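You operate a simulated robot arm through the tools that you are given. There is no shell and no other tool.

You run a simulated robot arm. Do the job below in one go: nothing can be reset, and whatever is moved stays where it is left.

Task
Slide the green sleeve over its splice and shrink it with the wand.
Fine: wand back, air off; leave the other sleeve.

The check looks at the end state, three seconds after you hand in, the way a careful person would. Anything else that was tipped, shoved, dropped, spilled or broken makes it a failure.

Robot
A 6-joint arm with a three-finger gripper, fixed in place. Base frame: the origin is on the floor under the middle of its stand, x ahead of it, y to its left, z up. Readings come in mm, rad, newtons and seconds.
It reaches about 1213 mm from its shoulder. Its first joint turns from -2.897 to 2.897 rad. Payload 4.89 kg.
The TCP is the grasp point between the finger pads, 30 mm short of the fingertips. In the tool frame z runs along the fingers and y along their closing line. The gripper opens to 164 mm; its body begins 125 mm behind the TCP.
Orientation is that of the tool frame in the base frame, as a unit quaternion [w, x, y, z]. With the fingers straight down and closing along the base's y, the tool's x points along the base's -x, its y along +y and its z along -z.

Tools
- The arm moves only by the tool drive_tool. Its argument "moves" is a list of rows, each an object of numbers (a shift or turn left out is 0, a gripper value left out holds the last): "dx", "dy", "dz": the shift along the tool's x, y, z in mm; "ax", "ay", "az": the turn, a rotation vector about the tool's x, y, z in rad; "hand": the opening in per cent of the stroke, from 0 (shut) to 100 (fully open). In form: [{"dx": .., "dy": .., "dz": .., "ax": .., "ay": .., "az": .., "hand": ..}, ...]. A call has 1 to 20 rows; each row shifts and turns the commanded pose from where the row before left it, along the tool's axes as they then stand. A row lasts 0.2 s, in which the tool goes at most 50 mm and 0.15 rad; a call with a longer step from one row to the next is refused whole, and so is a gripper value outside its range. A pose out of reach is approached as far as the arm can. The call stops where the force on the tool passes 40 N (or 10 N more than at its start, if that is more) or the arm is blocked; 0.2 s more then pass. Each finger travels about 108 mm/s and halts on what it meets, pressing with about 28 N; the grip force reading is that of the motor and also rises with nothing between the fingers. The clock runs only during rows and for 0.2 s after the last one: add rows that do not move to give the fingers time. It gives the time, the measured TCP pose, the force on the tool (base axes), the opening and the grip force at its end, in the units of the frame above (readings bear some noise), with the torque about the TCP (base axes, N m) and any sound that the robot's microphone picked up.
- Cameras (640 x 400 px; columns grow to the right, rows downward): "scene" is fixed at [50, -501, 1547.6]; the picture's right is [-0.30, -0.95, 0.00], its down [-0.67, 0.21, -0.71] and it looks along [0.68, -0.22, -0.70] (base axes); focal length 324 px, centre (320, 200). "wrist" rides on the gripper at [76, -2, -152] in the tool frame; the picture's right is [0.02, 1.00, 0.00], its down [-0.88, 0.02, -0.47] and it looks along [-0.47, 0.01, 0.88] (tool axes); focal length 247 px, centre (320, 200). There is no depth. A picture from a camera that has moved, and an enlarged one, comes with that camera's place and axes in the base frame and with its lens.
- camera(camera): a new picture of that camera. It takes no simulated time.
- raise_lower(by): moves the trunk up (or, below 0, down) by that many mm; the arm rides with it, the base frame stays. It gives what a move gives, with no picture.
- enlarge(camera, box): a new picture of the part [left, top, right, bottom] of that camera's present view, enlarged. It takes no simulated time.
- close_job(): hands the job in; it is judged then, once.

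Nothing tells you positions but the pictures and the camera data. Unless the task says otherwise, let go and move clear before handing in.

The tools are called after ">>>" by a JSON object that holds its "api" and its "payload". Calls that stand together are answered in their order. drive_tool: Moves the arm, as the interface text tells. Its arguments: {"type":"object","properties":{"moves":{"type":"array","items":{"type":"object","properties":{"dx":{"type":"number"},"dy":{"type":"number"},"dz":{"type":"number"},"ax":{"type":"number"},"ay":{"type":"number"},"az":{"type":"number"},"hand":{"type":"number"}}}}},"required":["moves"]} The other tools are called the same way: raise_lower (by) moves the trunk up or down; camera (camera) takes a picture; enlarge (camera, box) takes an enlarged picture of a part of a camera's view; close_job () hands the job in.

At the start:

```text
clock: 0.0
eef_pos: [338.2, -375.5, 1153.6]
orientation: [0.0, 0.0, 1.0, 0.001]
contact_force: [0.4, -0.2, 0.1]
wrist_torque: [-0.01, -0.03, -0.03]
finger_gap: 164.0
grip_force: 0.0
trunk travel left (down, up): [-175.0, 215.0]
```

scene: 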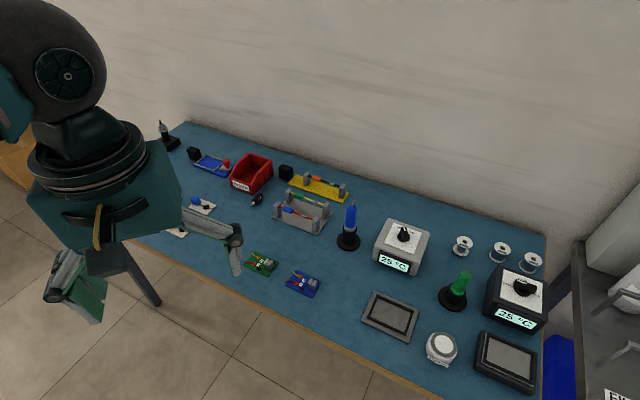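
wrist: 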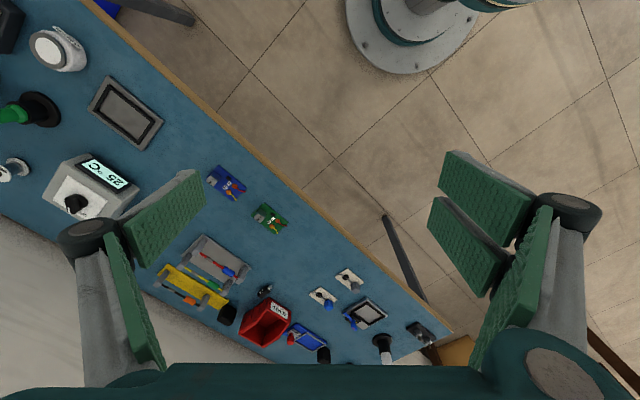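

I see a blue bench with several soldering-type tools, stations and small items. I'll enlarge several parts of the view to find the sleeves, splices and the heat wand.

>>> {"api": "enlarge", "payload": {"camera": "scene", "box": [140, 110, 260, 185]}}

>>> {"api": "enlarge", "payload": {"camera": "scene", "box": [240, 150, 370, 231]}}

>>> {"api": "enlarge", "payload": {"camera": "scene", "box": [220, 220, 350, 301]}}

>>> {"api": "enlarge", "payload": {"camera": "scene", "box": [320, 190, 450, 271]}}

>>> {"api": "enlarge", "payload": {"camera": "scene", "box": [420, 220, 580, 320]}}

>>> {"api": "enlarge", "payload": {"camera": "scene", "box": [350, 280, 550, 400]}}

>>> {"api": "enlarge", "payload": {"camera": "wrist", "box": [140, 150, 300, 250]}}

>>> {"api": "enlarge", "payload": {"camera": "wrist", "box": [150, 240, 310, 340]}}

>>> {"api": "enlarge", "payload": {"camera": "wrist", "box": [290, 260, 450, 360]}}

>>> {"api": "enlarge", "payload": {"camera": "wrist", "box": [0, 0, 180, 112]}}

>>> {"api": "enlarge", "payload": {"camera": "wrist", "box": [0, 110, 180, 222]}}

```text
5.33 times, centred on (200, 148) of scene
camera zoom: at [50.0, -501.0, 1547.6], right [-0.3, -0.95, 0.0], down [-0.67, 0.21, -0.71], along [0.68, -0.22, -0.7], focal length 1730 px, centre (960, 480)
```

zoom: 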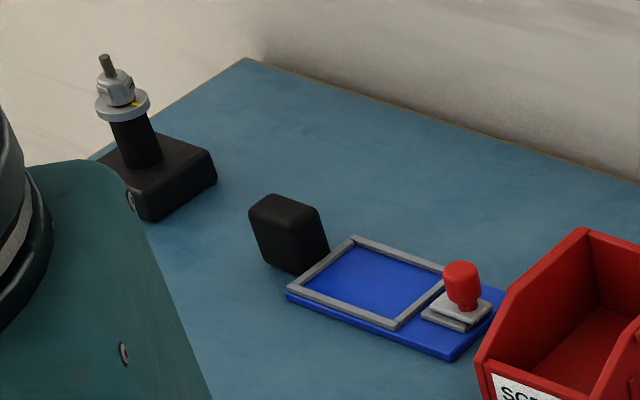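

```text
4.92 times, centred on (305, 190) of scene
camera zoom: at [50.0, -501.0, 1547.6], right [-0.3, -0.95, 0.0], down [-0.67, 0.21, -0.71], along [0.68, -0.22, -0.7], focal length 1597 px, centre (394, 247)
```

zoom: 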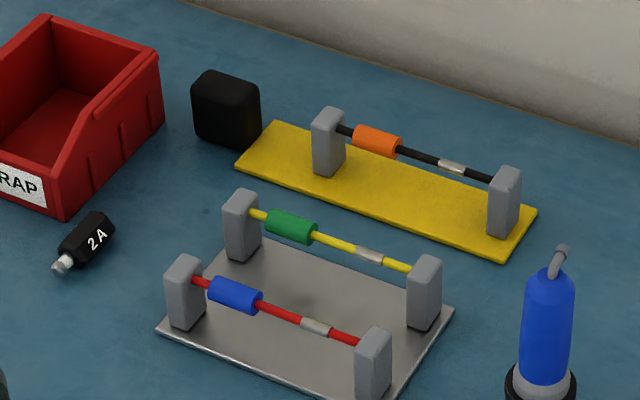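

```text
4.92 times, centred on (285, 260) of scene
camera zoom: at [50.0, -501.0, 1547.6], right [-0.3, -0.95, 0.0], down [-0.67, 0.21, -0.71], along [0.68, -0.22, -0.7], focal length 1597 px, centre (492, -98)
```

zoom: 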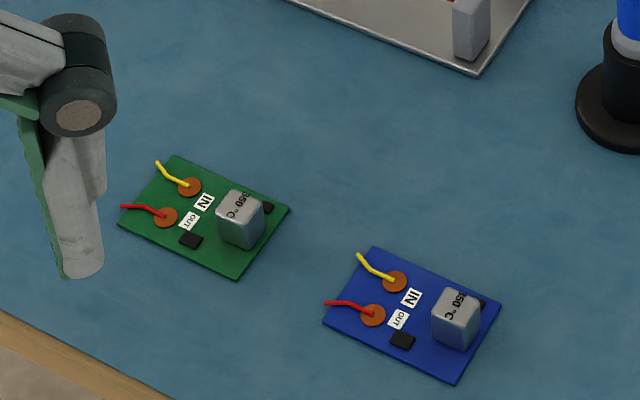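

```text
4.92 times, centred on (385, 230) of scene
camera zoom: at [50.0, -501.0, 1547.6], right [-0.3, -0.95, 0.0], down [-0.67, 0.21, -0.71], along [0.68, -0.22, -0.7], focal length 1597 px, centre (0, 50)
```

zoom: 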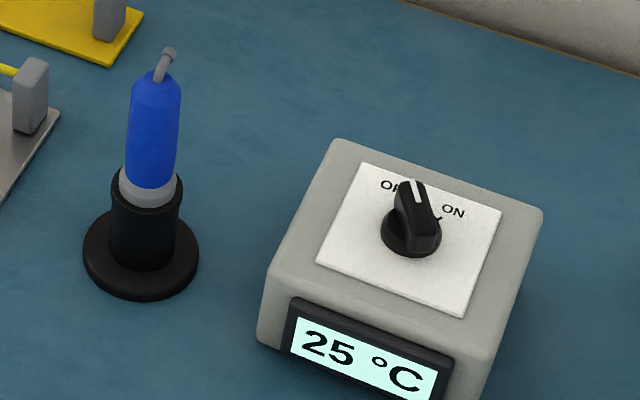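

```text
4.00 times, centred on (500, 270) of scene
camera zoom: at [50.0, -501.0, 1547.6], right [-0.3, -0.95, 0.0], down [-0.67, 0.21, -0.71], along [0.68, -0.22, -0.7], focal length 1298 px, centre (-400, -80)
```

zoom: 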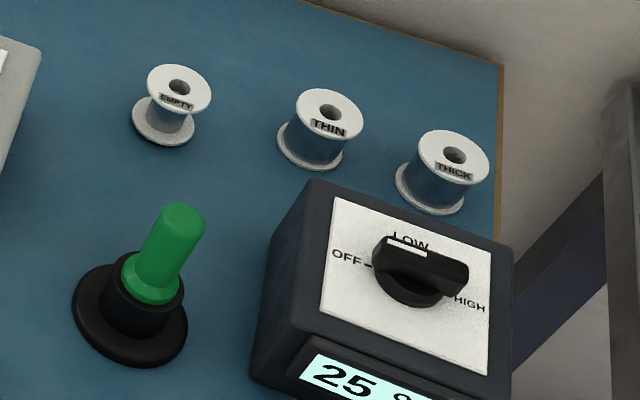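

```text
3.20 times, centred on (450, 340) of scene
camera zoom: at [50.0, -501.0, 1547.6], right [-0.3, -0.95, 0.0], down [-0.67, 0.21, -0.71], along [0.68, -0.22, -0.7], focal length 1038 px, centre (-96, -248)
```

zoom: 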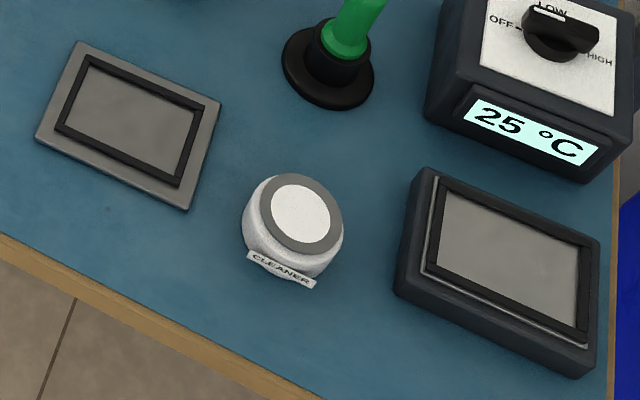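

```text
4.00 times, centred on (220, 200) of wrist
camera zoom: at [262.4, -376.8, 1307.7], right [-0.02, 1.0, 0.0], down [0.88, 0.02, 0.47], along [0.47, 0.01, -0.88], focal length 988 px, centre (720, 200)
```

zoom: 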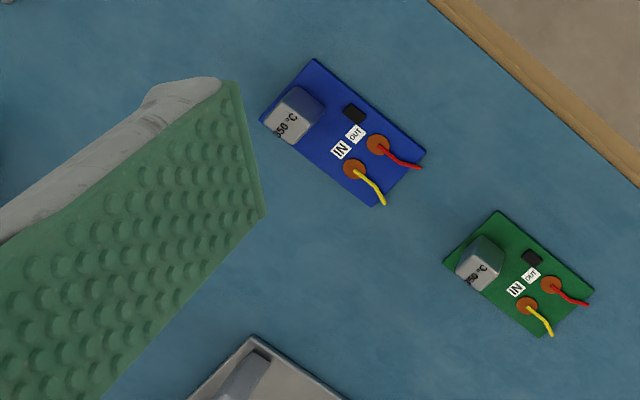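

```text
4.00 times, centred on (230, 290) of wrist
camera zoom: at [262.4, -376.8, 1307.7], right [-0.02, 1.0, 0.0], down [0.88, 0.02, 0.47], along [0.47, 0.01, -0.88], focal length 988 px, centre (680, -160)
```

zoom: 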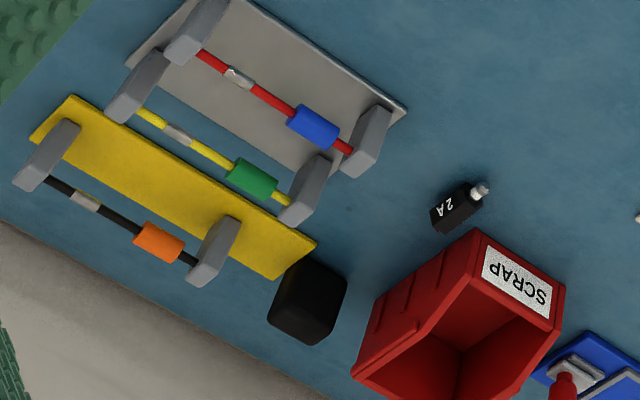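

```text
4.00 times, centred on (370, 310) of wrist
camera zoom: at [262.4, -376.8, 1307.7], right [-0.02, 1.0, 0.0], down [0.88, 0.02, 0.47], along [0.47, 0.01, -0.88], focal length 988 px, centre (120, -240)
```

zoom: 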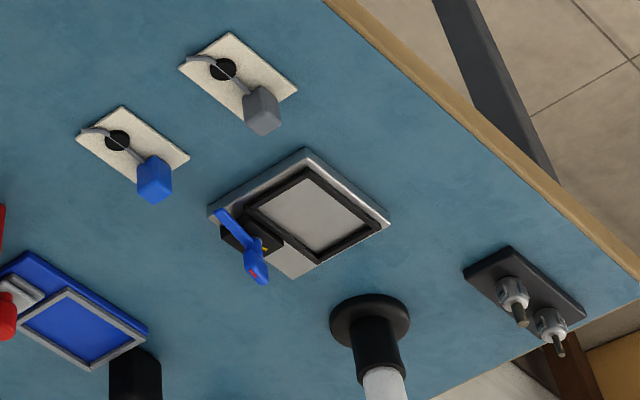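

```text
3.56 times, centred on (90, 56) of wrist
camera zoom: at [262.4, -376.8, 1307.7], right [-0.02, 1.0, 0.0], down [0.88, 0.02, 0.47], along [0.47, 0.01, -0.88], focal length 878 px, centre (1138, 712)
```

zoom: 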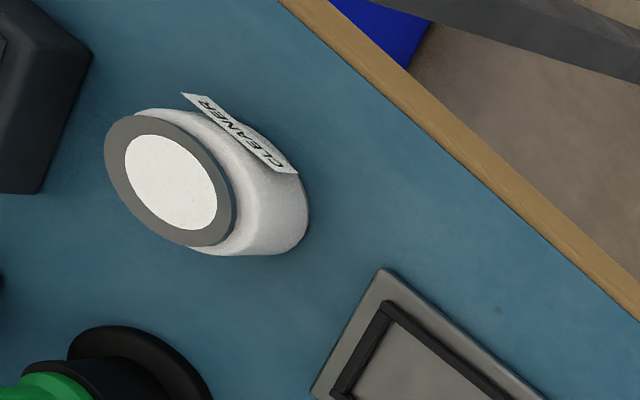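

```text
3.56 times, centred on (90, 166) of wrist
camera zoom: at [262.4, -376.8, 1307.7], right [-0.02, 1.0, 0.0], down [0.88, 0.02, 0.47], along [0.47, 0.01, -0.88], focal length 878 px, centre (1138, 321)
```

zoom: 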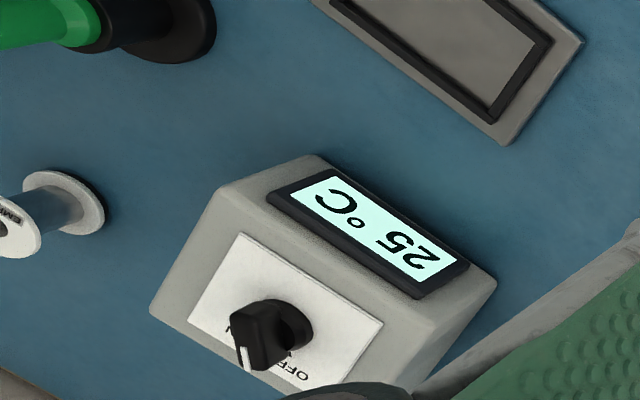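

The bench top is at about z≈757. The holder with the green sleeve (yellow wire) is around (808,-669,806), and its splice is near (767,-711,806). The blue hot-air wand stands near (612,-770) beside the grey OFF/ON station. I'll move above the holder, turn the tool to line up with the wire, and look closer.

>>> {"api": "drive_tool", "payload": {"moves": [{"dx": -30, "dy": -25}, {"dx": -30, "dy": -25}, {"dx": -30, "dy": -25}, {"dx": -30, "dy": -25}, {"dx": -30, "dy": -25}, {"dx": -30, "dy": -25}, {"dx": -30, "dy": -25}, {"dx": -30, "dy": -25}, {"dx": -30, "dy": -25}, {"dx": -30, "dy": -25}, {"az": -0.1333}, {"az": -0.1333}, {"az": -0.1333}, {"az": -0.1333}, {"az": -0.1333}, {"az": -0.1333}]}}

```text
clock: 3.4
eef_pos: [639.0, -626.7, 1155.8]
orientation: [0.0, -0.391, 0.92, 0.0]
contact_force: [0.4, -0.3, -0.8]
wrist_torque: [0.0, 0.0, 0.02]
finger_gap: 164.1
grip_force: 0.0
trunk travel left (down, up): [-175.0, 215.0]
```

>>> {"api": "camera", "payload": {"camera": "wrist"}}

>>> {"api": "camera", "payload": {"camera": "scene"}}

```text
taken
camera wrist: at [587.2, -680.9, 1307.7], right [-0.73, 0.68, 0.0], down [0.6, 0.65, 0.47], along [0.32, 0.35, -0.88], focal length 247 px, centre (320, 200)
```

wrist: 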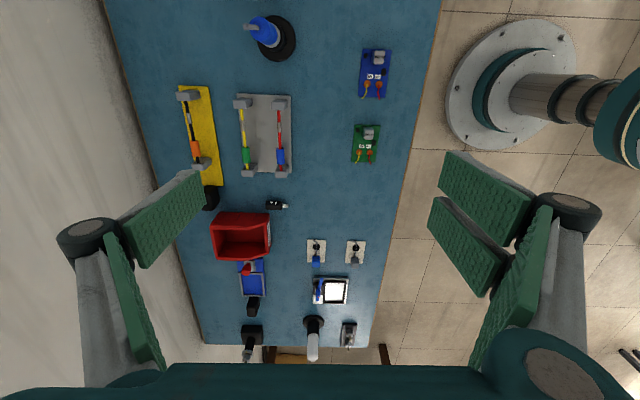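

```text
taken
```

scene: 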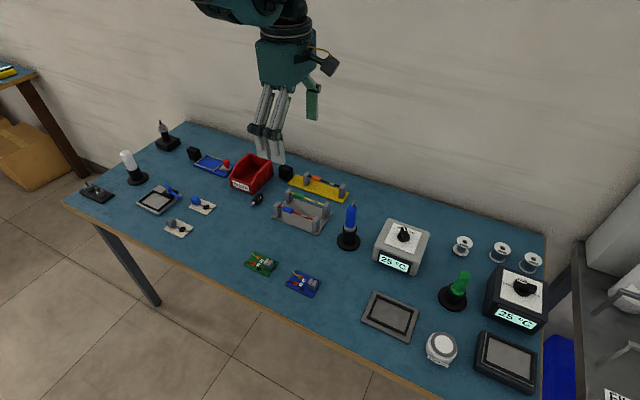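

The view is now lined up with the bench. I'll zoom in on the wire holder, wand and station from here.

>>> {"api": "enlarge", "payload": {"camera": "wrist", "box": [160, 70, 320, 170]}}

>>> {"api": "enlarge", "payload": {"camera": "wrist", "box": [210, 80, 306, 140]}}

>>> {"api": "enlarge", "payload": {"camera": "wrist", "box": [210, 120, 306, 180]}}

>>> {"api": "enlarge", "payload": {"camera": "wrist", "box": [220, 0, 316, 60]}}

>>> {"api": "enlarge", "payload": {"camera": "wrist", "box": [220, 280, 380, 380]}}

>>> {"api": "enlarge", "payload": {"camera": "scene", "box": [60, 110, 220, 210]}}

>>> {"api": "enlarge", "payload": {"camera": "scene", "box": [320, 190, 400, 260]}}

>>> {"api": "enlarge", "payload": {"camera": "scene", "box": [240, 20, 350, 170]}}

```text
4.00 times, centred on (240, 120) of wrist
camera zoom: at [587.2, -680.9, 1307.7], right [-0.73, 0.68, 0.0], down [0.6, 0.65, 0.47], along [0.32, 0.35, -0.88], focal length 988 px, centre (640, 520)
```

zoom: 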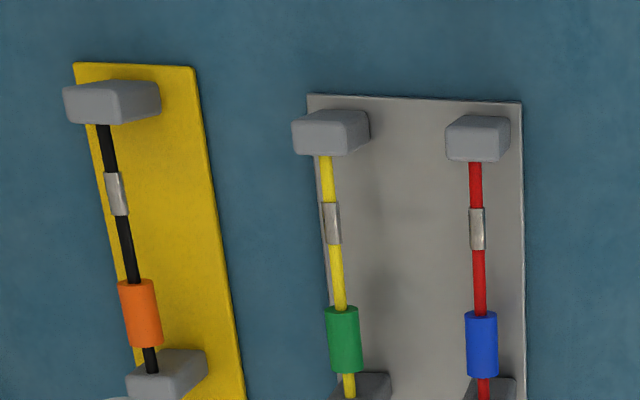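

```text
6.67 times, centred on (258, 110) of wrist
camera zoom: at [587.2, -680.9, 1307.7], right [-0.73, 0.68, 0.0], down [0.6, 0.65, 0.47], along [0.32, 0.35, -0.88], focal length 1646 px, centre (733, 800)
```

zoom: 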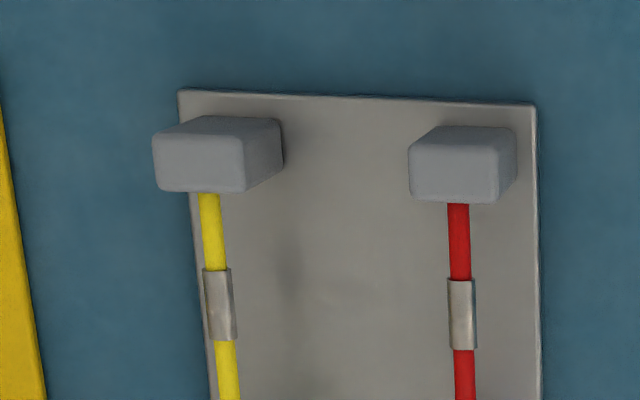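

```text
6.67 times, centred on (258, 150) of wrist
camera zoom: at [587.2, -680.9, 1307.7], right [-0.73, 0.68, 0.0], down [0.6, 0.65, 0.47], along [0.32, 0.35, -0.88], focal length 1646 px, centre (733, 533)
```

zoom: 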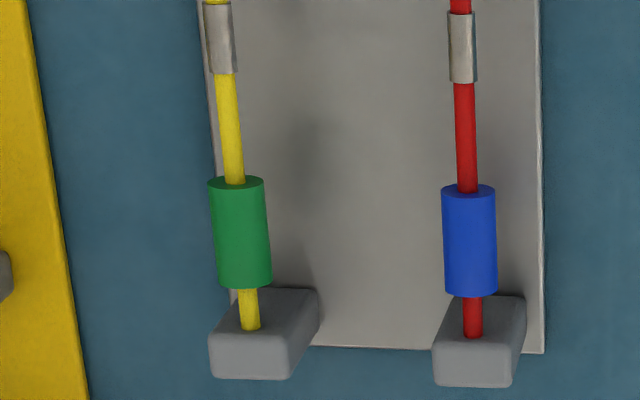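

```text
6.67 times, centred on (268, 30) of wrist
camera zoom: at [587.2, -680.9, 1307.7], right [-0.73, 0.68, 0.0], down [0.6, 0.65, 0.47], along [0.32, 0.35, -0.88], focal length 1646 px, centre (667, 1333)
```

zoom: 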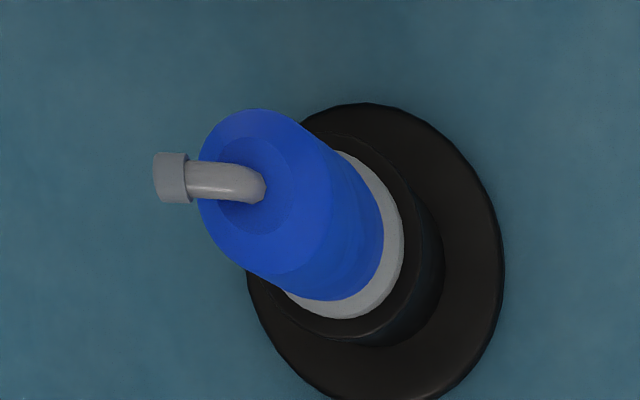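

```text
4.00 times, centred on (300, 330) of wrist
camera zoom: at [587.2, -680.9, 1307.7], right [-0.73, 0.68, 0.0], down [0.6, 0.65, 0.47], along [0.32, 0.35, -0.88], focal length 988 px, centre (400, -320)
```

zoom: 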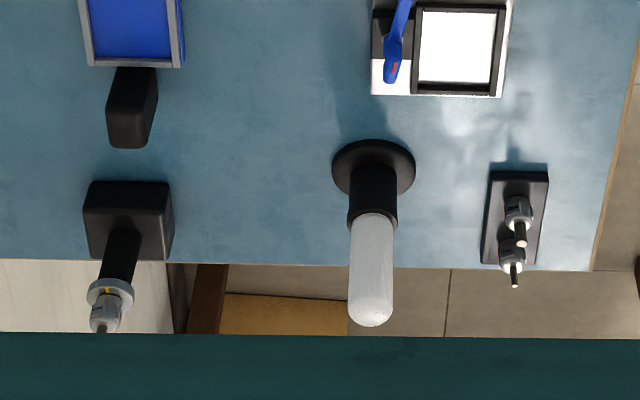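

```text
4.00 times, centred on (140, 160) of scene
camera zoom: at [50.0, -501.0, 1547.6], right [-0.3, -0.95, 0.0], down [-0.67, 0.21, -0.71], along [0.68, -0.22, -0.7], focal length 1298 px, centre (1040, 360)
```

zoom: 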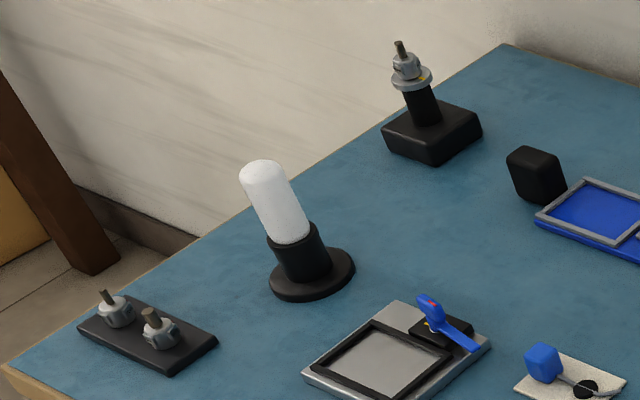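

```text
5.71 times, centred on (360, 225) of scene
camera zoom: at [50.0, -501.0, 1547.6], right [-0.3, -0.95, 0.0], down [-0.67, 0.21, -0.71], along [0.68, -0.22, -0.7], focal length 1854 px, centre (91, 57)
```

zoom: 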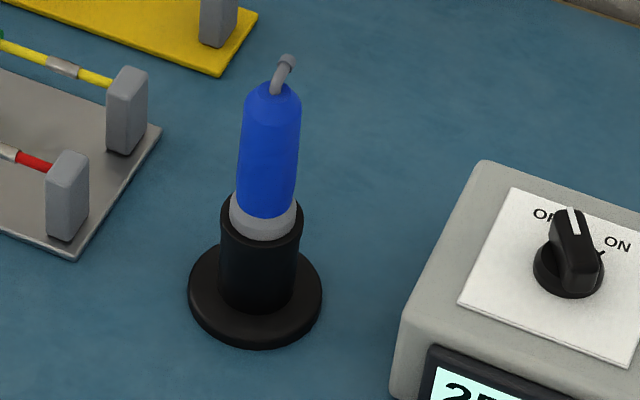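

```text
2.67 times, centred on (295, 95) of scene
camera zoom: at [50.0, -501.0, 1547.6], right [-0.3, -0.95, 0.0], down [-0.67, 0.21, -0.71], along [0.68, -0.22, -0.7], focal length 865 px, centre (387, 480)
```

zoom: 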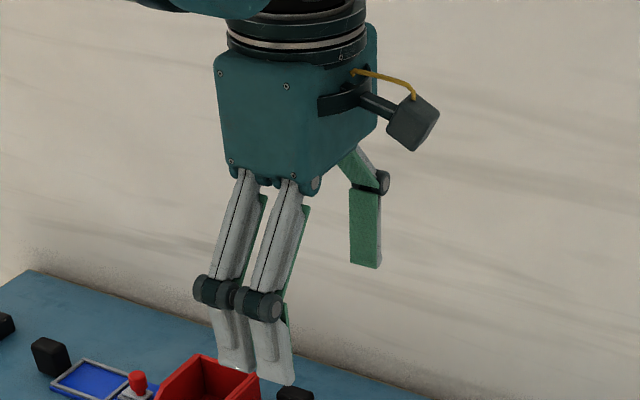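

The bench runs at 45° to the base frame, along u=(-0.707,-0.707), with the depth axis v=(0.707,-0.707). The green sleeve is at u≈-98, v≈1045, z≈806. The splice spans u≈-48 to -28, and the posts leave u from -129 to -4 free. I'll square the tool up, narrow the fingers, and come down above the sleeve.

>>> {"api": "drive_tool", "payload": {"moves": [{"az": 0.018, "hand": 36}, {"dx": -16, "dy": -30, "dz": 10}, {"dx": -16, "dy": -30, "dz": 20}, {"dx": -16, "dy": -30, "dz": 30}, {"dx": -16, "dy": -30, "dz": 30}, {"dx": -15.3, "dy": -30, "dz": 30}, {"dz": 30}, {"dz": 30}, {"dz": 20}]}}

>>> {"api": "camera", "payload": {"camera": "wrist"}}

>>> {"api": "enlarge", "payload": {"camera": "scene", "box": [230, 90, 390, 250]}}

```text
clock: 5.4
eef_pos: [801.3, -677.4, 956.3]
orientation: [0.0, -0.381, 0.925, 0.0]
contact_force: [-1.0, 0.5, -0.2]
wrist_torque: [-0.05, -0.07, -0.01]
finger_gap: 59.1
grip_force: 0.0
trunk travel left (down, up): [-175.0, 215.0]
```

```text
taken
camera wrist: at [748.3, -730.9, 1108.5], right [-0.72, 0.69, 0.0], down [0.61, 0.63, 0.47], along [0.33, 0.34, -0.88], focal length 247 px, centre (320, 200)
```

wrist: 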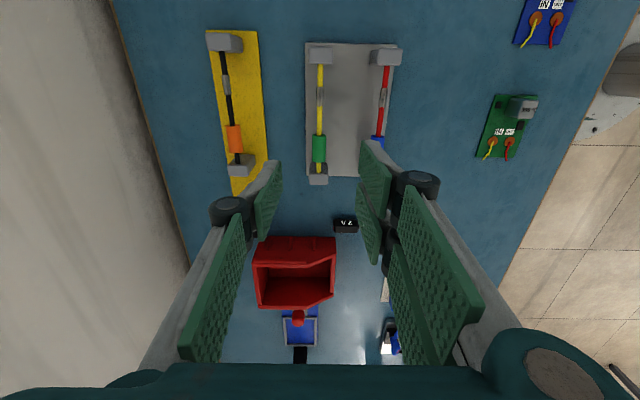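

```text
2.50 times, centred on (310, 170) of scene
camera zoom: at [50.0, -501.0, 1547.6], right [-0.3, -0.95, 0.0], down [-0.67, 0.21, -0.71], along [0.68, -0.22, -0.7], focal length 811 px, centre (345, 275)
```

zoom: 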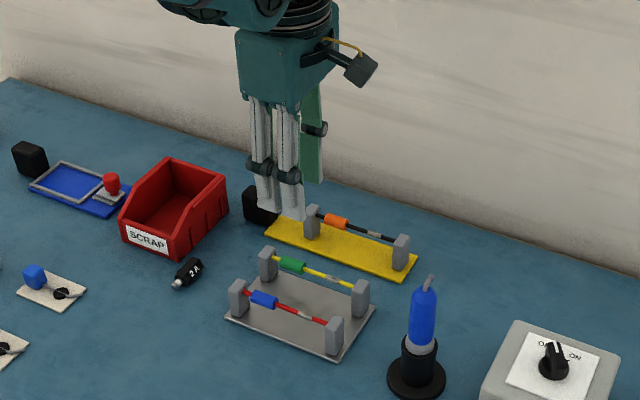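

>>> {"api": "enlarge", "payload": {"camera": "wrist", "box": [190, 120, 470, 295]}}

>>> {"api": "enlarge", "payload": {"camera": "wrist", "box": [280, 30, 440, 190]}}

>>> {"api": "enlarge", "payload": {"camera": "scene", "box": [280, 90, 350, 180]}}

```text
2.29 times, centred on (330, 208) of wrist
camera zoom: at [748.3, -730.9, 1108.5], right [-0.72, 0.69, 0.0], down [0.61, 0.63, 0.47], along [0.33, 0.34, -0.88], focal length 564 px, centre (297, 183)
```

zoom: 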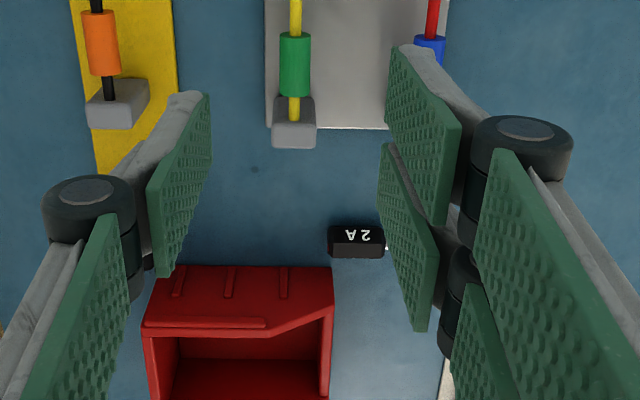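

```text
2.50 times, centred on (360, 110) of wrist
camera zoom: at [748.3, -730.9, 1108.5], right [-0.72, 0.69, 0.0], down [0.61, 0.63, 0.47], along [0.33, 0.34, -0.88], focal length 617 px, centre (220, 425)
```

zoom: 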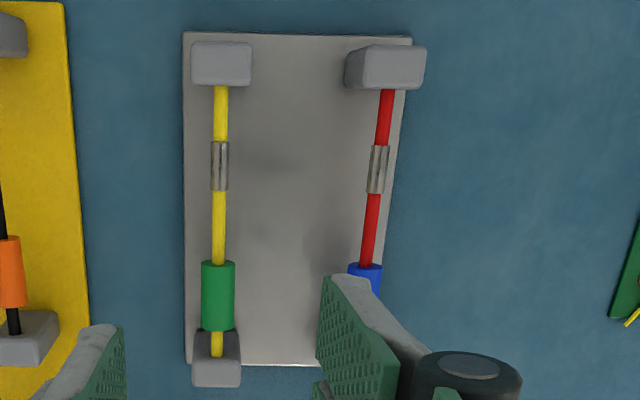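

```text
4.44 times, centred on (315, 135) of scene
camera zoom: at [50.0, -501.0, 1547.6], right [-0.3, -0.95, 0.0], down [-0.67, 0.21, -0.71], along [0.68, -0.22, -0.7], focal length 1442 px, centre (342, 489)
```

zoom: 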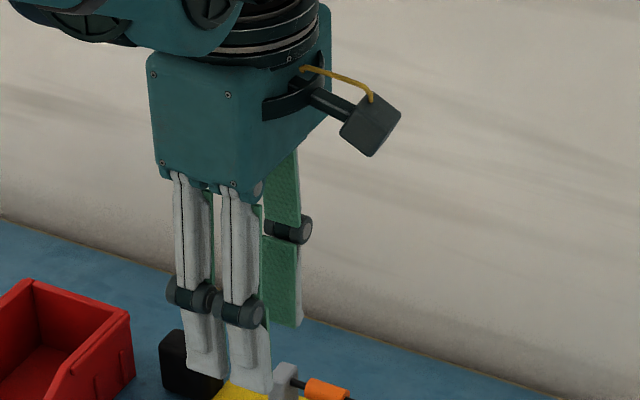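

The fingers line up with the yellow wire. I measure the sleeve centre about 12 mm behind the TCP in u and 1.5 mm off in v. I'll narrow the gap to about 46 mm and come down to just above the post tops to check clearances.

>>> {"api": "drive_tool", "payload": {"moves": [{"hand": 28, "dx": -3.4, "dy": -1.5}, {"dz": 30}, {"dz": 30}, {"dz": 30}, {}]}}

>>> {"api": "camera", "payload": {"camera": "wrist"}}

>>> {"api": "enlarge", "payload": {"camera": "scene", "box": [250, 130, 350, 240]}}

```text
clock: 6.6
eef_pos: [803.8, -676.1, 867.1]
orientation: [0.0, -0.381, 0.924, 0.0]
contact_force: [-0.4, -0.4, 0.0]
wrist_torque: [0.02, 0.05, -0.01]
finger_gap: 45.7
grip_force: 0.0
trunk travel left (down, up): [-175.0, 215.0]
```

```text
taken
camera wrist: at [751.3, -730.7, 1018.6], right [-0.72, 0.69, 0.0], down [0.61, 0.63, 0.47], along [0.33, 0.34, -0.88], focal length 247 px, centre (320, 200)
```

wrist: 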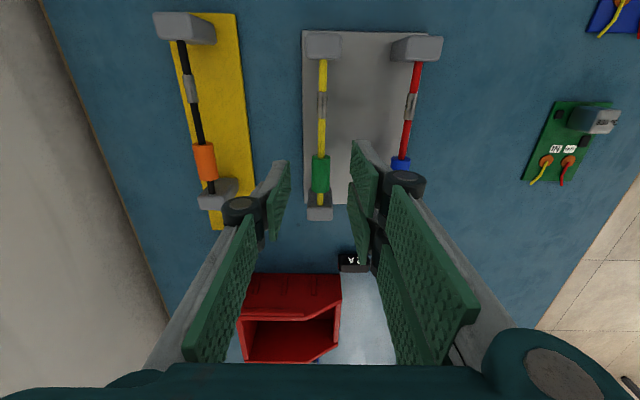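

```text
3.64 times, centred on (300, 185) of scene
camera zoom: at [50.0, -501.0, 1547.6], right [-0.3, -0.95, 0.0], down [-0.67, 0.21, -0.71], along [0.68, -0.22, -0.7], focal length 1180 px, centre (393, 254)
```

zoom: 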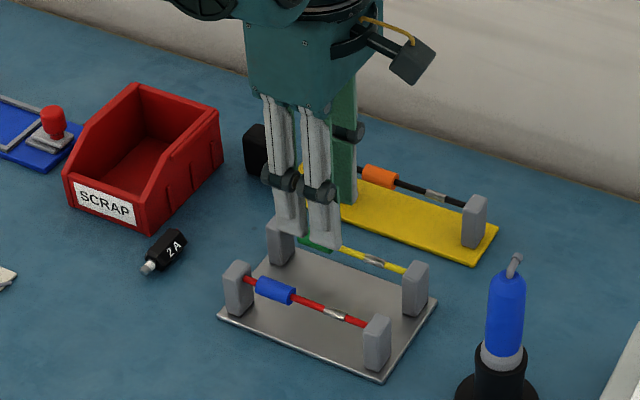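

>>> {"api": "enlarge", "payload": {"camera": "wrist", "box": [220, 110, 440, 247]}}

>>> {"api": "enlarge", "payload": {"camera": "scene", "box": [280, 160, 340, 215]}}

```text
2.91 times, centred on (330, 178) of wrist
camera zoom: at [751.3, -730.7, 1018.6], right [-0.72, 0.69, 0.0], down [0.61, 0.63, 0.47], along [0.33, 0.34, -0.88], focal length 718 px, centre (291, 262)
```

zoom: 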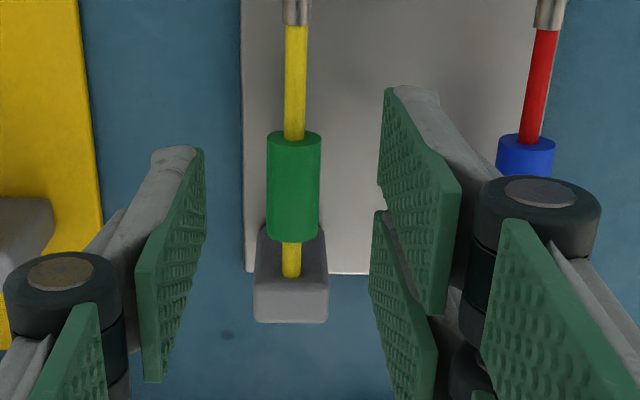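

```text
7.27 times, centred on (310, 188) of scene
camera zoom: at [50.0, -501.0, 1547.6], right [-0.3, -0.95, 0.0], down [-0.67, 0.21, -0.71], along [0.68, -0.22, -0.7], focal length 2359 px, centre (393, 291)
```

zoom: 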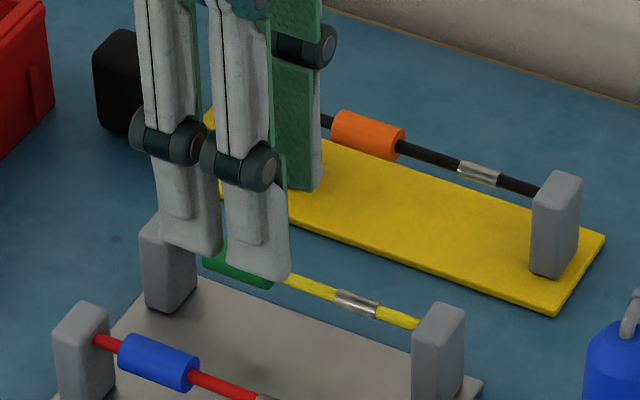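

The fingertips straddle the wire with the sleeve between them: 12 mm clear of the left post and clear of the red wire. I'll go down to TCP z≈818 and close on the sleeve.

>>> {"api": "drive_tool", "payload": {"moves": [{"dz": 25}, {"dz": 24}, {}, {"hand": 8}, {}, {}]}}

>>> {"api": "enlarge", "payload": {"camera": "wrist", "box": [220, 110, 440, 247]}}

>>> {"api": "enlarge", "payload": {"camera": "scene", "box": [270, 160, 350, 240]}}

```text
clock: 8.0
eef_pos: [803.2, -675.3, 817.7]
orientation: [0.0, -0.381, 0.925, 0.0]
contact_force: [-10.3, 10.1, -11.9]
wrist_torque: [0.1, 0.18, 0.29]
finger_gap: 15.1
grip_force: 45.1
trunk travel left (down, up): [-175.0, 215.0]
```

```text
2.91 times, centred on (330, 178) of wrist
camera zoom: at [751.3, -729.5, 969.8], right [-0.72, 0.69, 0.0], down [0.61, 0.63, 0.47], along [0.33, 0.34, -0.88], focal length 718 px, centre (291, 262)
```

zoom: 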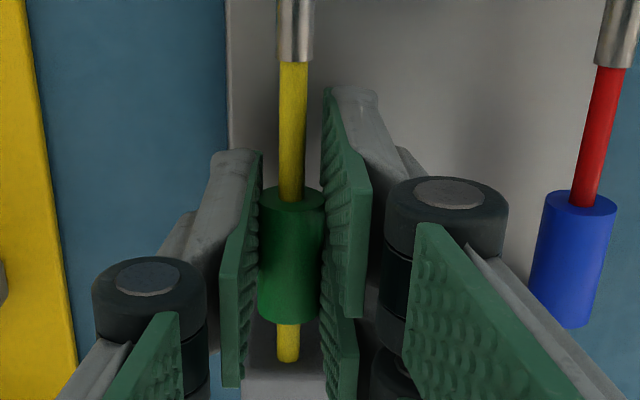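

```text
5.00 times, centred on (310, 200) of scene
camera zoom: at [50.0, -501.0, 1547.6], right [-0.3, -0.95, 0.0], down [-0.67, 0.21, -0.71], along [0.68, -0.22, -0.7], focal length 1622 px, centre (370, 200)
```

zoom: 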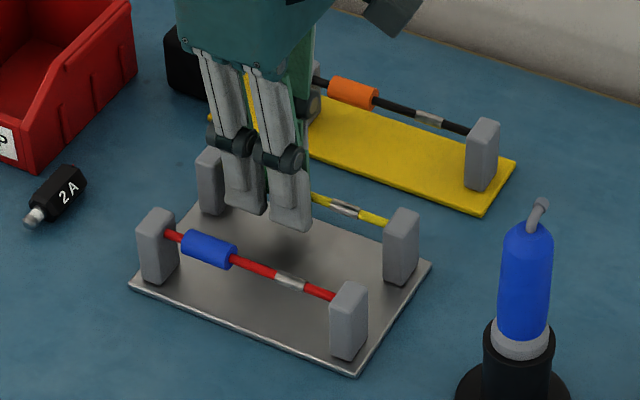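

The sleeve is gripped, with a gap of 15 mm. There is a small side load, so I'll relieve it slightly and start sliding along the wire in small steps while watching the forces.

>>> {"api": "drive_tool", "payload": {"moves": [{"dy": 0.7, "dz": 0.5}, {}]}}

>>> {"api": "drive_tool", "payload": {"moves": [{"dx": 2}, {"dx": 2}, {"dx": 2}]}}

>>> {"api": "enlarge", "payload": {"camera": "wrist", "box": [220, 110, 440, 247]}}

>>> {"api": "enlarge", "payload": {"camera": "scene", "box": [270, 160, 350, 240]}}

```text
clock: 8.6
eef_pos: [803.7, -675.7, 817.5]
orientation: [0.001, -0.381, 0.925, -0.001]
contact_force: [-0.2, 1.2, 4.2]
wrist_torque: [-0.03, 0.08, 0.24]
finger_gap: 15.1
grip_force: 45.1
trunk travel left (down, up): [-175.0, 215.0]
```

```text
clock: 9.4
eef_pos: [799.4, -679.0, 817.6]
orientation: [0.001, -0.381, 0.925, 0.0]
contact_force: [7.9, -6.7, 17.8]
wrist_torque: [0.05, -0.11, 0.21]
finger_gap: 15.3
grip_force: 44.8
trunk travel left (down, up): [-175.0, 215.0]
```

```text
2.91 times, centred on (330, 178) of wrist
camera zoom: at [746.9, -733.3, 969.8], right [-0.72, 0.69, 0.0], down [0.61, 0.63, 0.47], along [0.33, 0.34, -0.88], focal length 718 px, centre (291, 262)
```

zoom: 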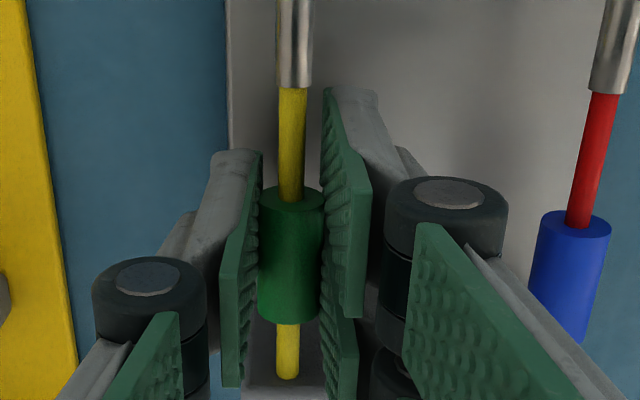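

```text
5.00 times, centred on (310, 200) of scene
camera zoom: at [50.0, -501.0, 1547.6], right [-0.3, -0.95, 0.0], down [-0.67, 0.21, -0.71], along [0.68, -0.22, -0.7], focal length 1622 px, centre (370, 200)
```

zoom: 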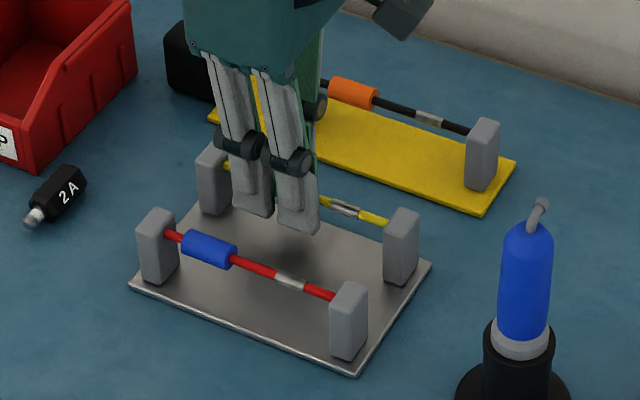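

The sleeve travels with the gripper and the fixture stays put. I'll trim the residual load and keep sliding.

>>> {"api": "drive_tool", "payload": {"moves": [{"dy": -0.4, "dz": -0.6}, {"dx": 3}, {"dx": 3}, {"dx": 3}, {"dx": 3}]}}

>>> {"api": "enlarge", "payload": {"camera": "wrist", "box": [220, 110, 440, 247]}}

```text
clock: 10.6
eef_pos: [791.4, -687.2, 818.5]
orientation: [0.0, -0.381, 0.924, 0.0]
contact_force: [9.4, -7.9, 20.4]
wrist_torque: [-0.01, -0.13, 0.2]
finger_gap: 15.2
grip_force: 45.2
trunk travel left (down, up): [-175.0, 215.0]
```

```text
2.91 times, centred on (330, 178) of wrist
camera zoom: at [738.7, -741.6, 969.8], right [-0.72, 0.69, 0.0], down [0.61, 0.64, 0.47], along [0.33, 0.34, -0.88], focal length 718 px, centre (291, 262)
```

zoom: 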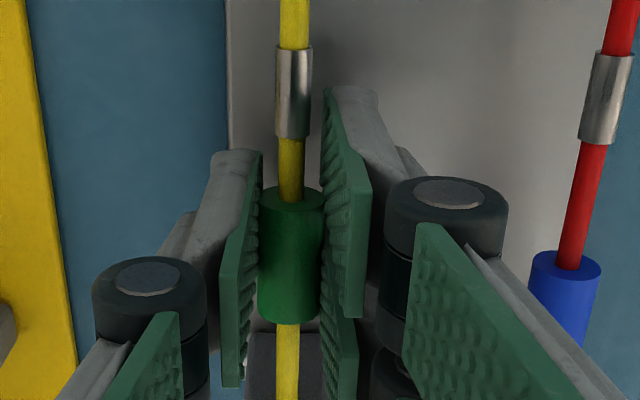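

>>> {"api": "drive_tool", "payload": {"moves": [{"dy": -0.4, "dz": -0.8}, {}]}}

>>> {"api": "drive_tool", "payload": {"moves": [{"dx": 3}, {"dx": 3}, {"dx": 3}]}}

```text
clock: 11.2
eef_pos: [790.8, -687.6, 817.8]
orientation: [0.0, -0.381, 0.925, 0.0]
contact_force: [-1.0, 0.4, 5.9]
wrist_torque: [-0.04, 0.1, 0.27]
finger_gap: 15.1
grip_force: 45.4
trunk travel left (down, up): [-175.0, 215.0]
```

```text
clock: 12.0
eef_pos: [783.8, -694.5, 818.3]
orientation: [0.0, -0.381, 0.924, 0.0]
contact_force: [-1.8, 2.9, -3.6]
wrist_torque: [0.06, 0.01, 0.23]
finger_gap: 15.0
grip_force: 45.4
trunk travel left (down, up): [-175.0, 215.0]
```

>>> {"api": "drive_tool", "payload": {"moves": [{"dx": 3}, {"dx": 3}, {"dx": 3}, {"dx": 3}]}}

>>> {"api": "camera", "payload": {"camera": "wrist"}}

>>> {"api": "enlarge", "payload": {"camera": "wrist", "box": [220, 70, 440, 207]}}

>>> {"api": "enlarge", "payload": {"camera": "scene", "box": [270, 160, 350, 240]}}

```text
clock: 13.0
eef_pos: [775.8, -703.8, 818.0]
orientation: [0.0, -0.381, 0.924, 0.0]
contact_force: [-1.4, 0.2, 3.4]
wrist_torque: [0.04, 0.03, 0.25]
finger_gap: 15.1
grip_force: 45.4
trunk travel left (down, up): [-175.0, 215.0]
```

```text
taken
camera wrist: at [723.6, -756.7, 969.8], right [-0.72, 0.69, 0.0], down [0.61, 0.63, 0.47], along [0.33, 0.34, -0.88], focal length 247 px, centre (320, 200)
```

wrist: 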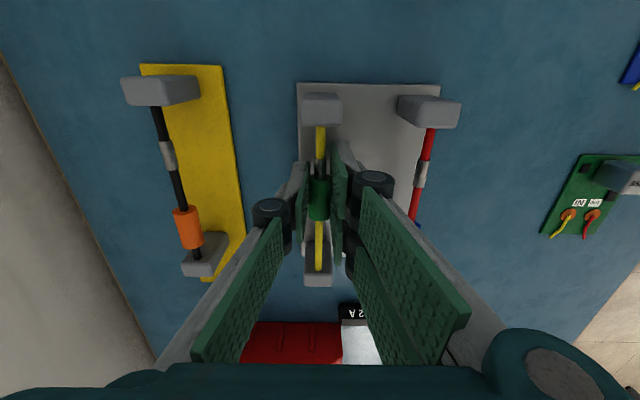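

```text
2.91 times, centred on (330, 138) of wrist
camera zoom: at [723.6, -756.7, 969.8], right [-0.72, 0.69, 0.0], down [0.61, 0.63, 0.47], along [0.33, 0.34, -0.88], focal length 718 px, centre (291, 379)
```

zoom: 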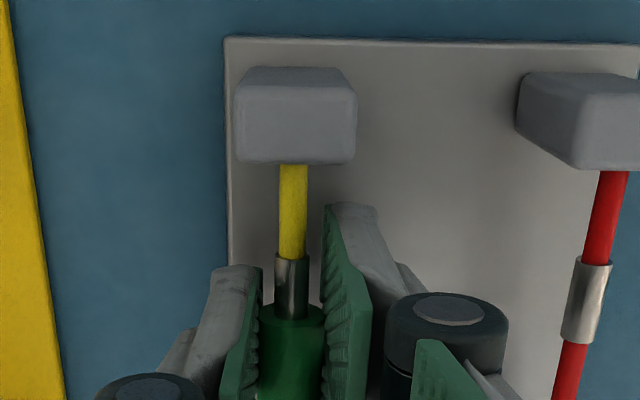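

```text
5.00 times, centred on (310, 200) of scene
camera zoom: at [50.0, -501.0, 1547.6], right [-0.3, -0.95, 0.0], down [-0.67, 0.21, -0.71], along [0.68, -0.22, -0.7], focal length 1622 px, centre (370, 200)
```

zoom: 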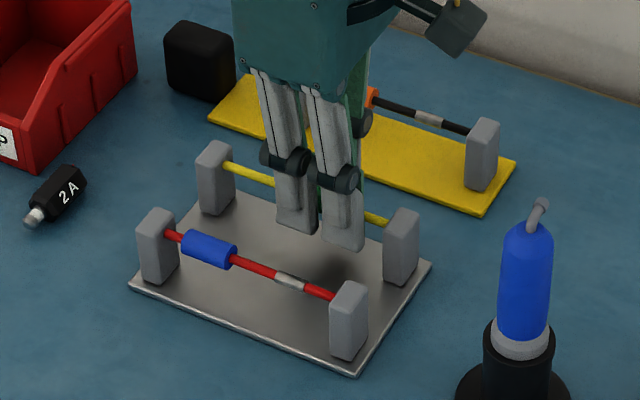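

The sleeve needs about 23 mm more, but the front finger would near the right post. I'll open, back up 19 mm, and re-grip with the sleeve towards the front fingers.

>>> {"api": "drive_tool", "payload": {"moves": [{"hand": 26}, {}, {"dx": -10}, {"dx": -9}, {}, {"hand": 8}, {}, {}]}}

>>> {"api": "enlarge", "payload": {"camera": "wrist", "box": [220, 90, 440, 227]}}

```text
clock: 14.8
eef_pos: [790.5, -688.7, 817.0]
orientation: [0.001, -0.38, 0.925, 0.0]
contact_force: [2.9, -1.6, -0.6]
wrist_torque: [-0.01, -0.07, 0.08]
finger_gap: 14.8
grip_force: 44.8
trunk travel left (down, up): [-175.0, 215.0]
```

```text
2.91 times, centred on (330, 158) of wrist
camera zoom: at [737.5, -743.0, 969.5], right [-0.72, 0.69, 0.0], down [0.61, 0.63, 0.47], along [0.33, 0.34, -0.88], focal length 718 px, centre (291, 321)
```

zoom: 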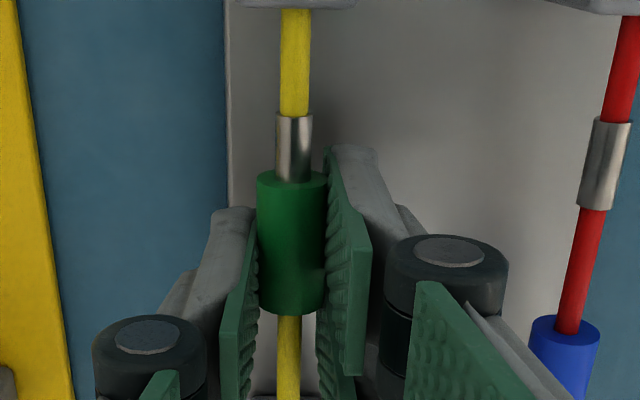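

>>> {"api": "drive_tool", "payload": {"moves": [{"dx": 3}, {"dx": 3}, {"dx": 3}, {"dx": 3}]}}

>>> {"api": "drive_tool", "payload": {"moves": [{"dx": 3}, {"dx": 3}, {"dx": 2.5}, {}]}}

>>> {"api": "enlarge", "payload": {"camera": "wrist", "box": [220, 90, 440, 227]}}

```text
clock: 15.8
eef_pos: [781.5, -697.9, 818.1]
orientation: [0.0, -0.381, 0.925, 0.001]
contact_force: [1.4, -0.1, 2.2]
wrist_torque: [0.02, 0.0, 0.11]
finger_gap: 15.0
grip_force: 44.4
trunk travel left (down, up): [-175.0, 215.0]
```

```text
clock: 16.8
eef_pos: [775.8, -703.8, 817.6]
orientation: [0.0, -0.381, 0.925, 0.0]
contact_force: [2.5, -3.1, -3.6]
wrist_torque: [0.01, -0.11, 0.13]
finger_gap: 15.1
grip_force: 45.1
trunk travel left (down, up): [-175.0, 215.0]
```

```text
2.91 times, centred on (330, 158) of wrist
camera zoom: at [722.8, -757.8, 969.5], right [-0.72, 0.69, 0.0], down [0.61, 0.63, 0.47], along [0.33, 0.34, -0.88], focal length 718 px, centre (291, 321)
```

zoom: 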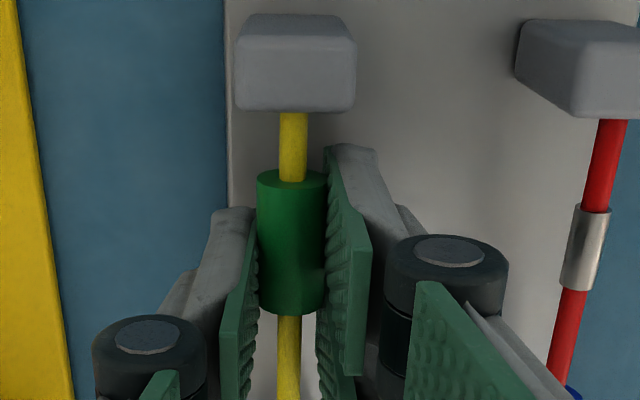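

The splice is now fully under the green sleeve. I'll release, lift clear, and check from both cameras.

>>> {"api": "drive_tool", "payload": {"moves": [{"hand": 26}, {}, {}, {"dz": -30}, {"dz": -40}, {"dz": -40}, {"dz": -40}]}}

>>> {"api": "enlarge", "payload": {"camera": "wrist", "box": [240, 60, 440, 185]}}

>>> {"api": "enlarge", "payload": {"camera": "scene", "box": [240, 150, 370, 231]}}

```text
clock: 18.4
eef_pos: [778.0, -704.1, 969.0]
orientation: [0.0, -0.381, 0.925, 0.0]
contact_force: [0.5, 0.5, -0.5]
wrist_torque: [0.09, 0.11, 0.02]
finger_gap: 42.6
grip_force: 0.0
trunk travel left (down, up): [-175.0, 215.0]
```

```text
3.20 times, centred on (340, 122) of wrist
camera zoom: at [724.8, -758.1, 1120.9], right [-0.72, 0.69, 0.0], down [0.61, 0.63, 0.47], along [0.33, 0.34, -0.88], focal length 790 px, centre (256, 448)
```

zoom: 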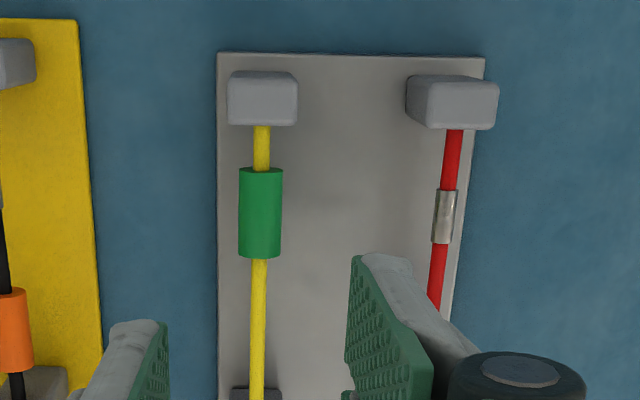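

```text
4.92 times, centred on (305, 190) of scene
camera zoom: at [50.0, -501.0, 1547.6], right [-0.3, -0.95, 0.0], down [-0.67, 0.21, -0.71], along [0.68, -0.22, -0.7], focal length 1597 px, centre (394, 247)
```

zoom: 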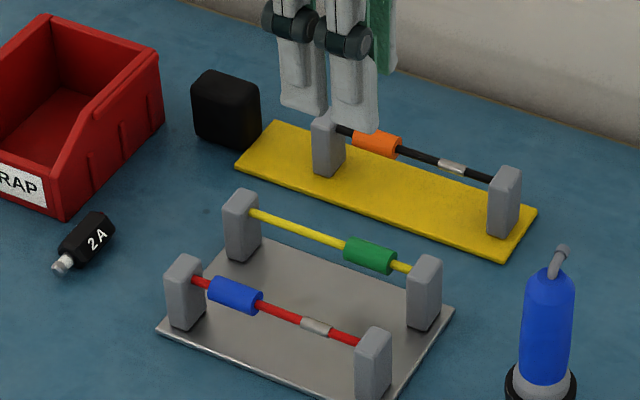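

The sleeve is centred where the splice was, and nothing else moved. Next I'll look at the grey station's knob from above.

>>> {"api": "drive_tool", "payload": {"moves": [{"dz": -40}, {"dz": -40, "dx": 10}, {"dx": 42, "dy": 6}, {"dx": 42, "dy": 6}, {"dx": 42, "dy": 6}, {"dx": 42, "dy": 6}, {"dx": 42, "dy": 6}, {"dx": 42, "dy": 6}, {"dx": 40, "dy": 12}, {}]}}

>>> {"api": "camera", "payload": {"camera": "wrist"}}

>>> {"api": "enlarge", "payload": {"camera": "scene", "box": [320, 100, 480, 280]}}

```text
clock: 20.6
eef_pos: [524.7, -884.9, 1049.6]
orientation: [0.0, -0.381, 0.925, 0.0]
contact_force: [-0.7, -0.2, -0.3]
wrist_torque: [0.01, -0.06, 0.01]
finger_gap: 42.5
grip_force: 0.0
trunk travel left (down, up): [-175.0, 215.0]
```

```text
taken
camera wrist: at [471.9, -938.1, 1201.1], right [-0.72, 0.69, 0.0], down [0.61, 0.63, 0.47], along [0.33, 0.34, -0.88], focal length 247 px, centre (320, 200)
```

wrist: 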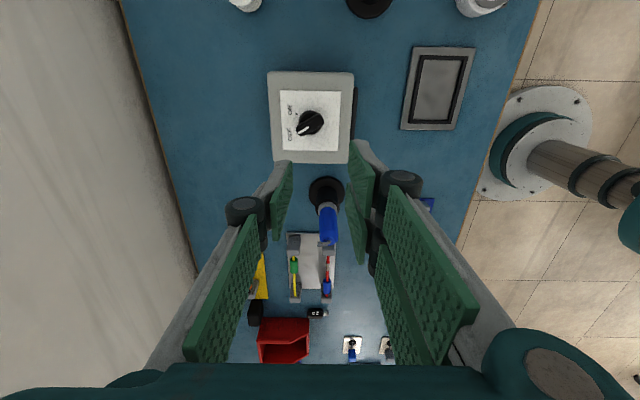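

```text
2.22 times, centred on (400, 190) of scene
camera zoom: at [50.0, -501.0, 1547.6], right [-0.3, -0.95, 0.0], down [-0.67, 0.21, -0.71], along [0.68, -0.22, -0.7], focal length 721 px, centre (142, 222)
```

zoom: 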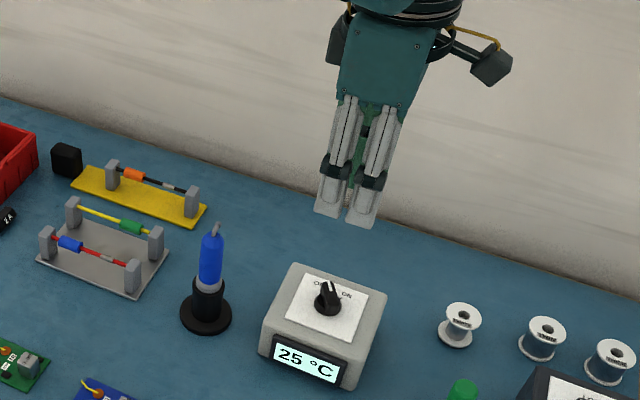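

>>> {"api": "enlarge", "payload": {"camera": "wrist", "box": [256, 62, 368, 172]}}

>>> {"api": "enlarge", "payload": {"camera": "scene", "box": [370, 200, 440, 285]}}

>>> {"api": "enlarge", "payload": {"camera": "wrist", "box": [280, 170, 380, 300]}}

```text
3.64 times, centred on (312, 117) of wrist
camera zoom: at [471.9, -938.1, 1201.1], right [-0.72, 0.69, 0.0], down [0.61, 0.63, 0.47], along [0.33, 0.34, -0.88], focal length 898 px, centre (349, 502)
```

zoom: 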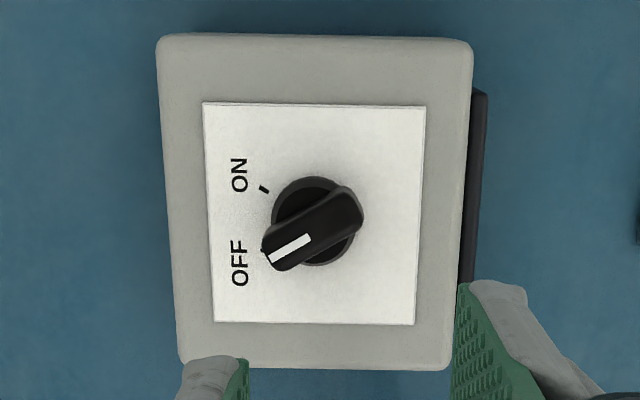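

```text
4.71 times, centred on (405, 242) of scene
camera zoom: at [50.0, -501.0, 1547.6], right [-0.3, -0.95, 0.0], down [-0.67, 0.21, -0.71], along [0.68, -0.22, -0.7], focal length 1527 px, centre (-80, 0)
```

zoom: 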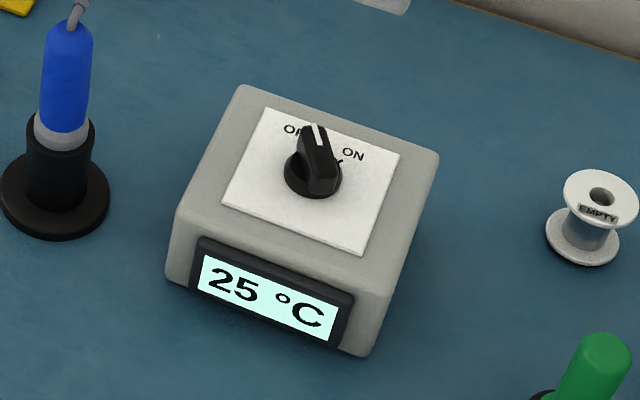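

```text
3.08 times, centred on (330, 235) of wrist
camera zoom: at [471.9, -938.1, 1201.1], right [-0.72, 0.69, 0.0], down [0.61, 0.63, 0.47], along [0.33, 0.34, -0.88], focal length 760 px, centre (289, 92)
```

zoom: 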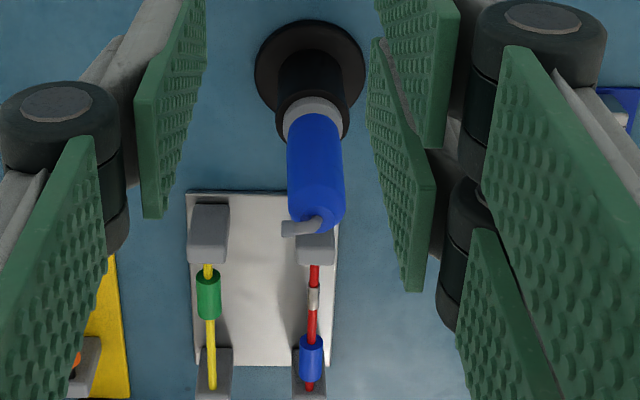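

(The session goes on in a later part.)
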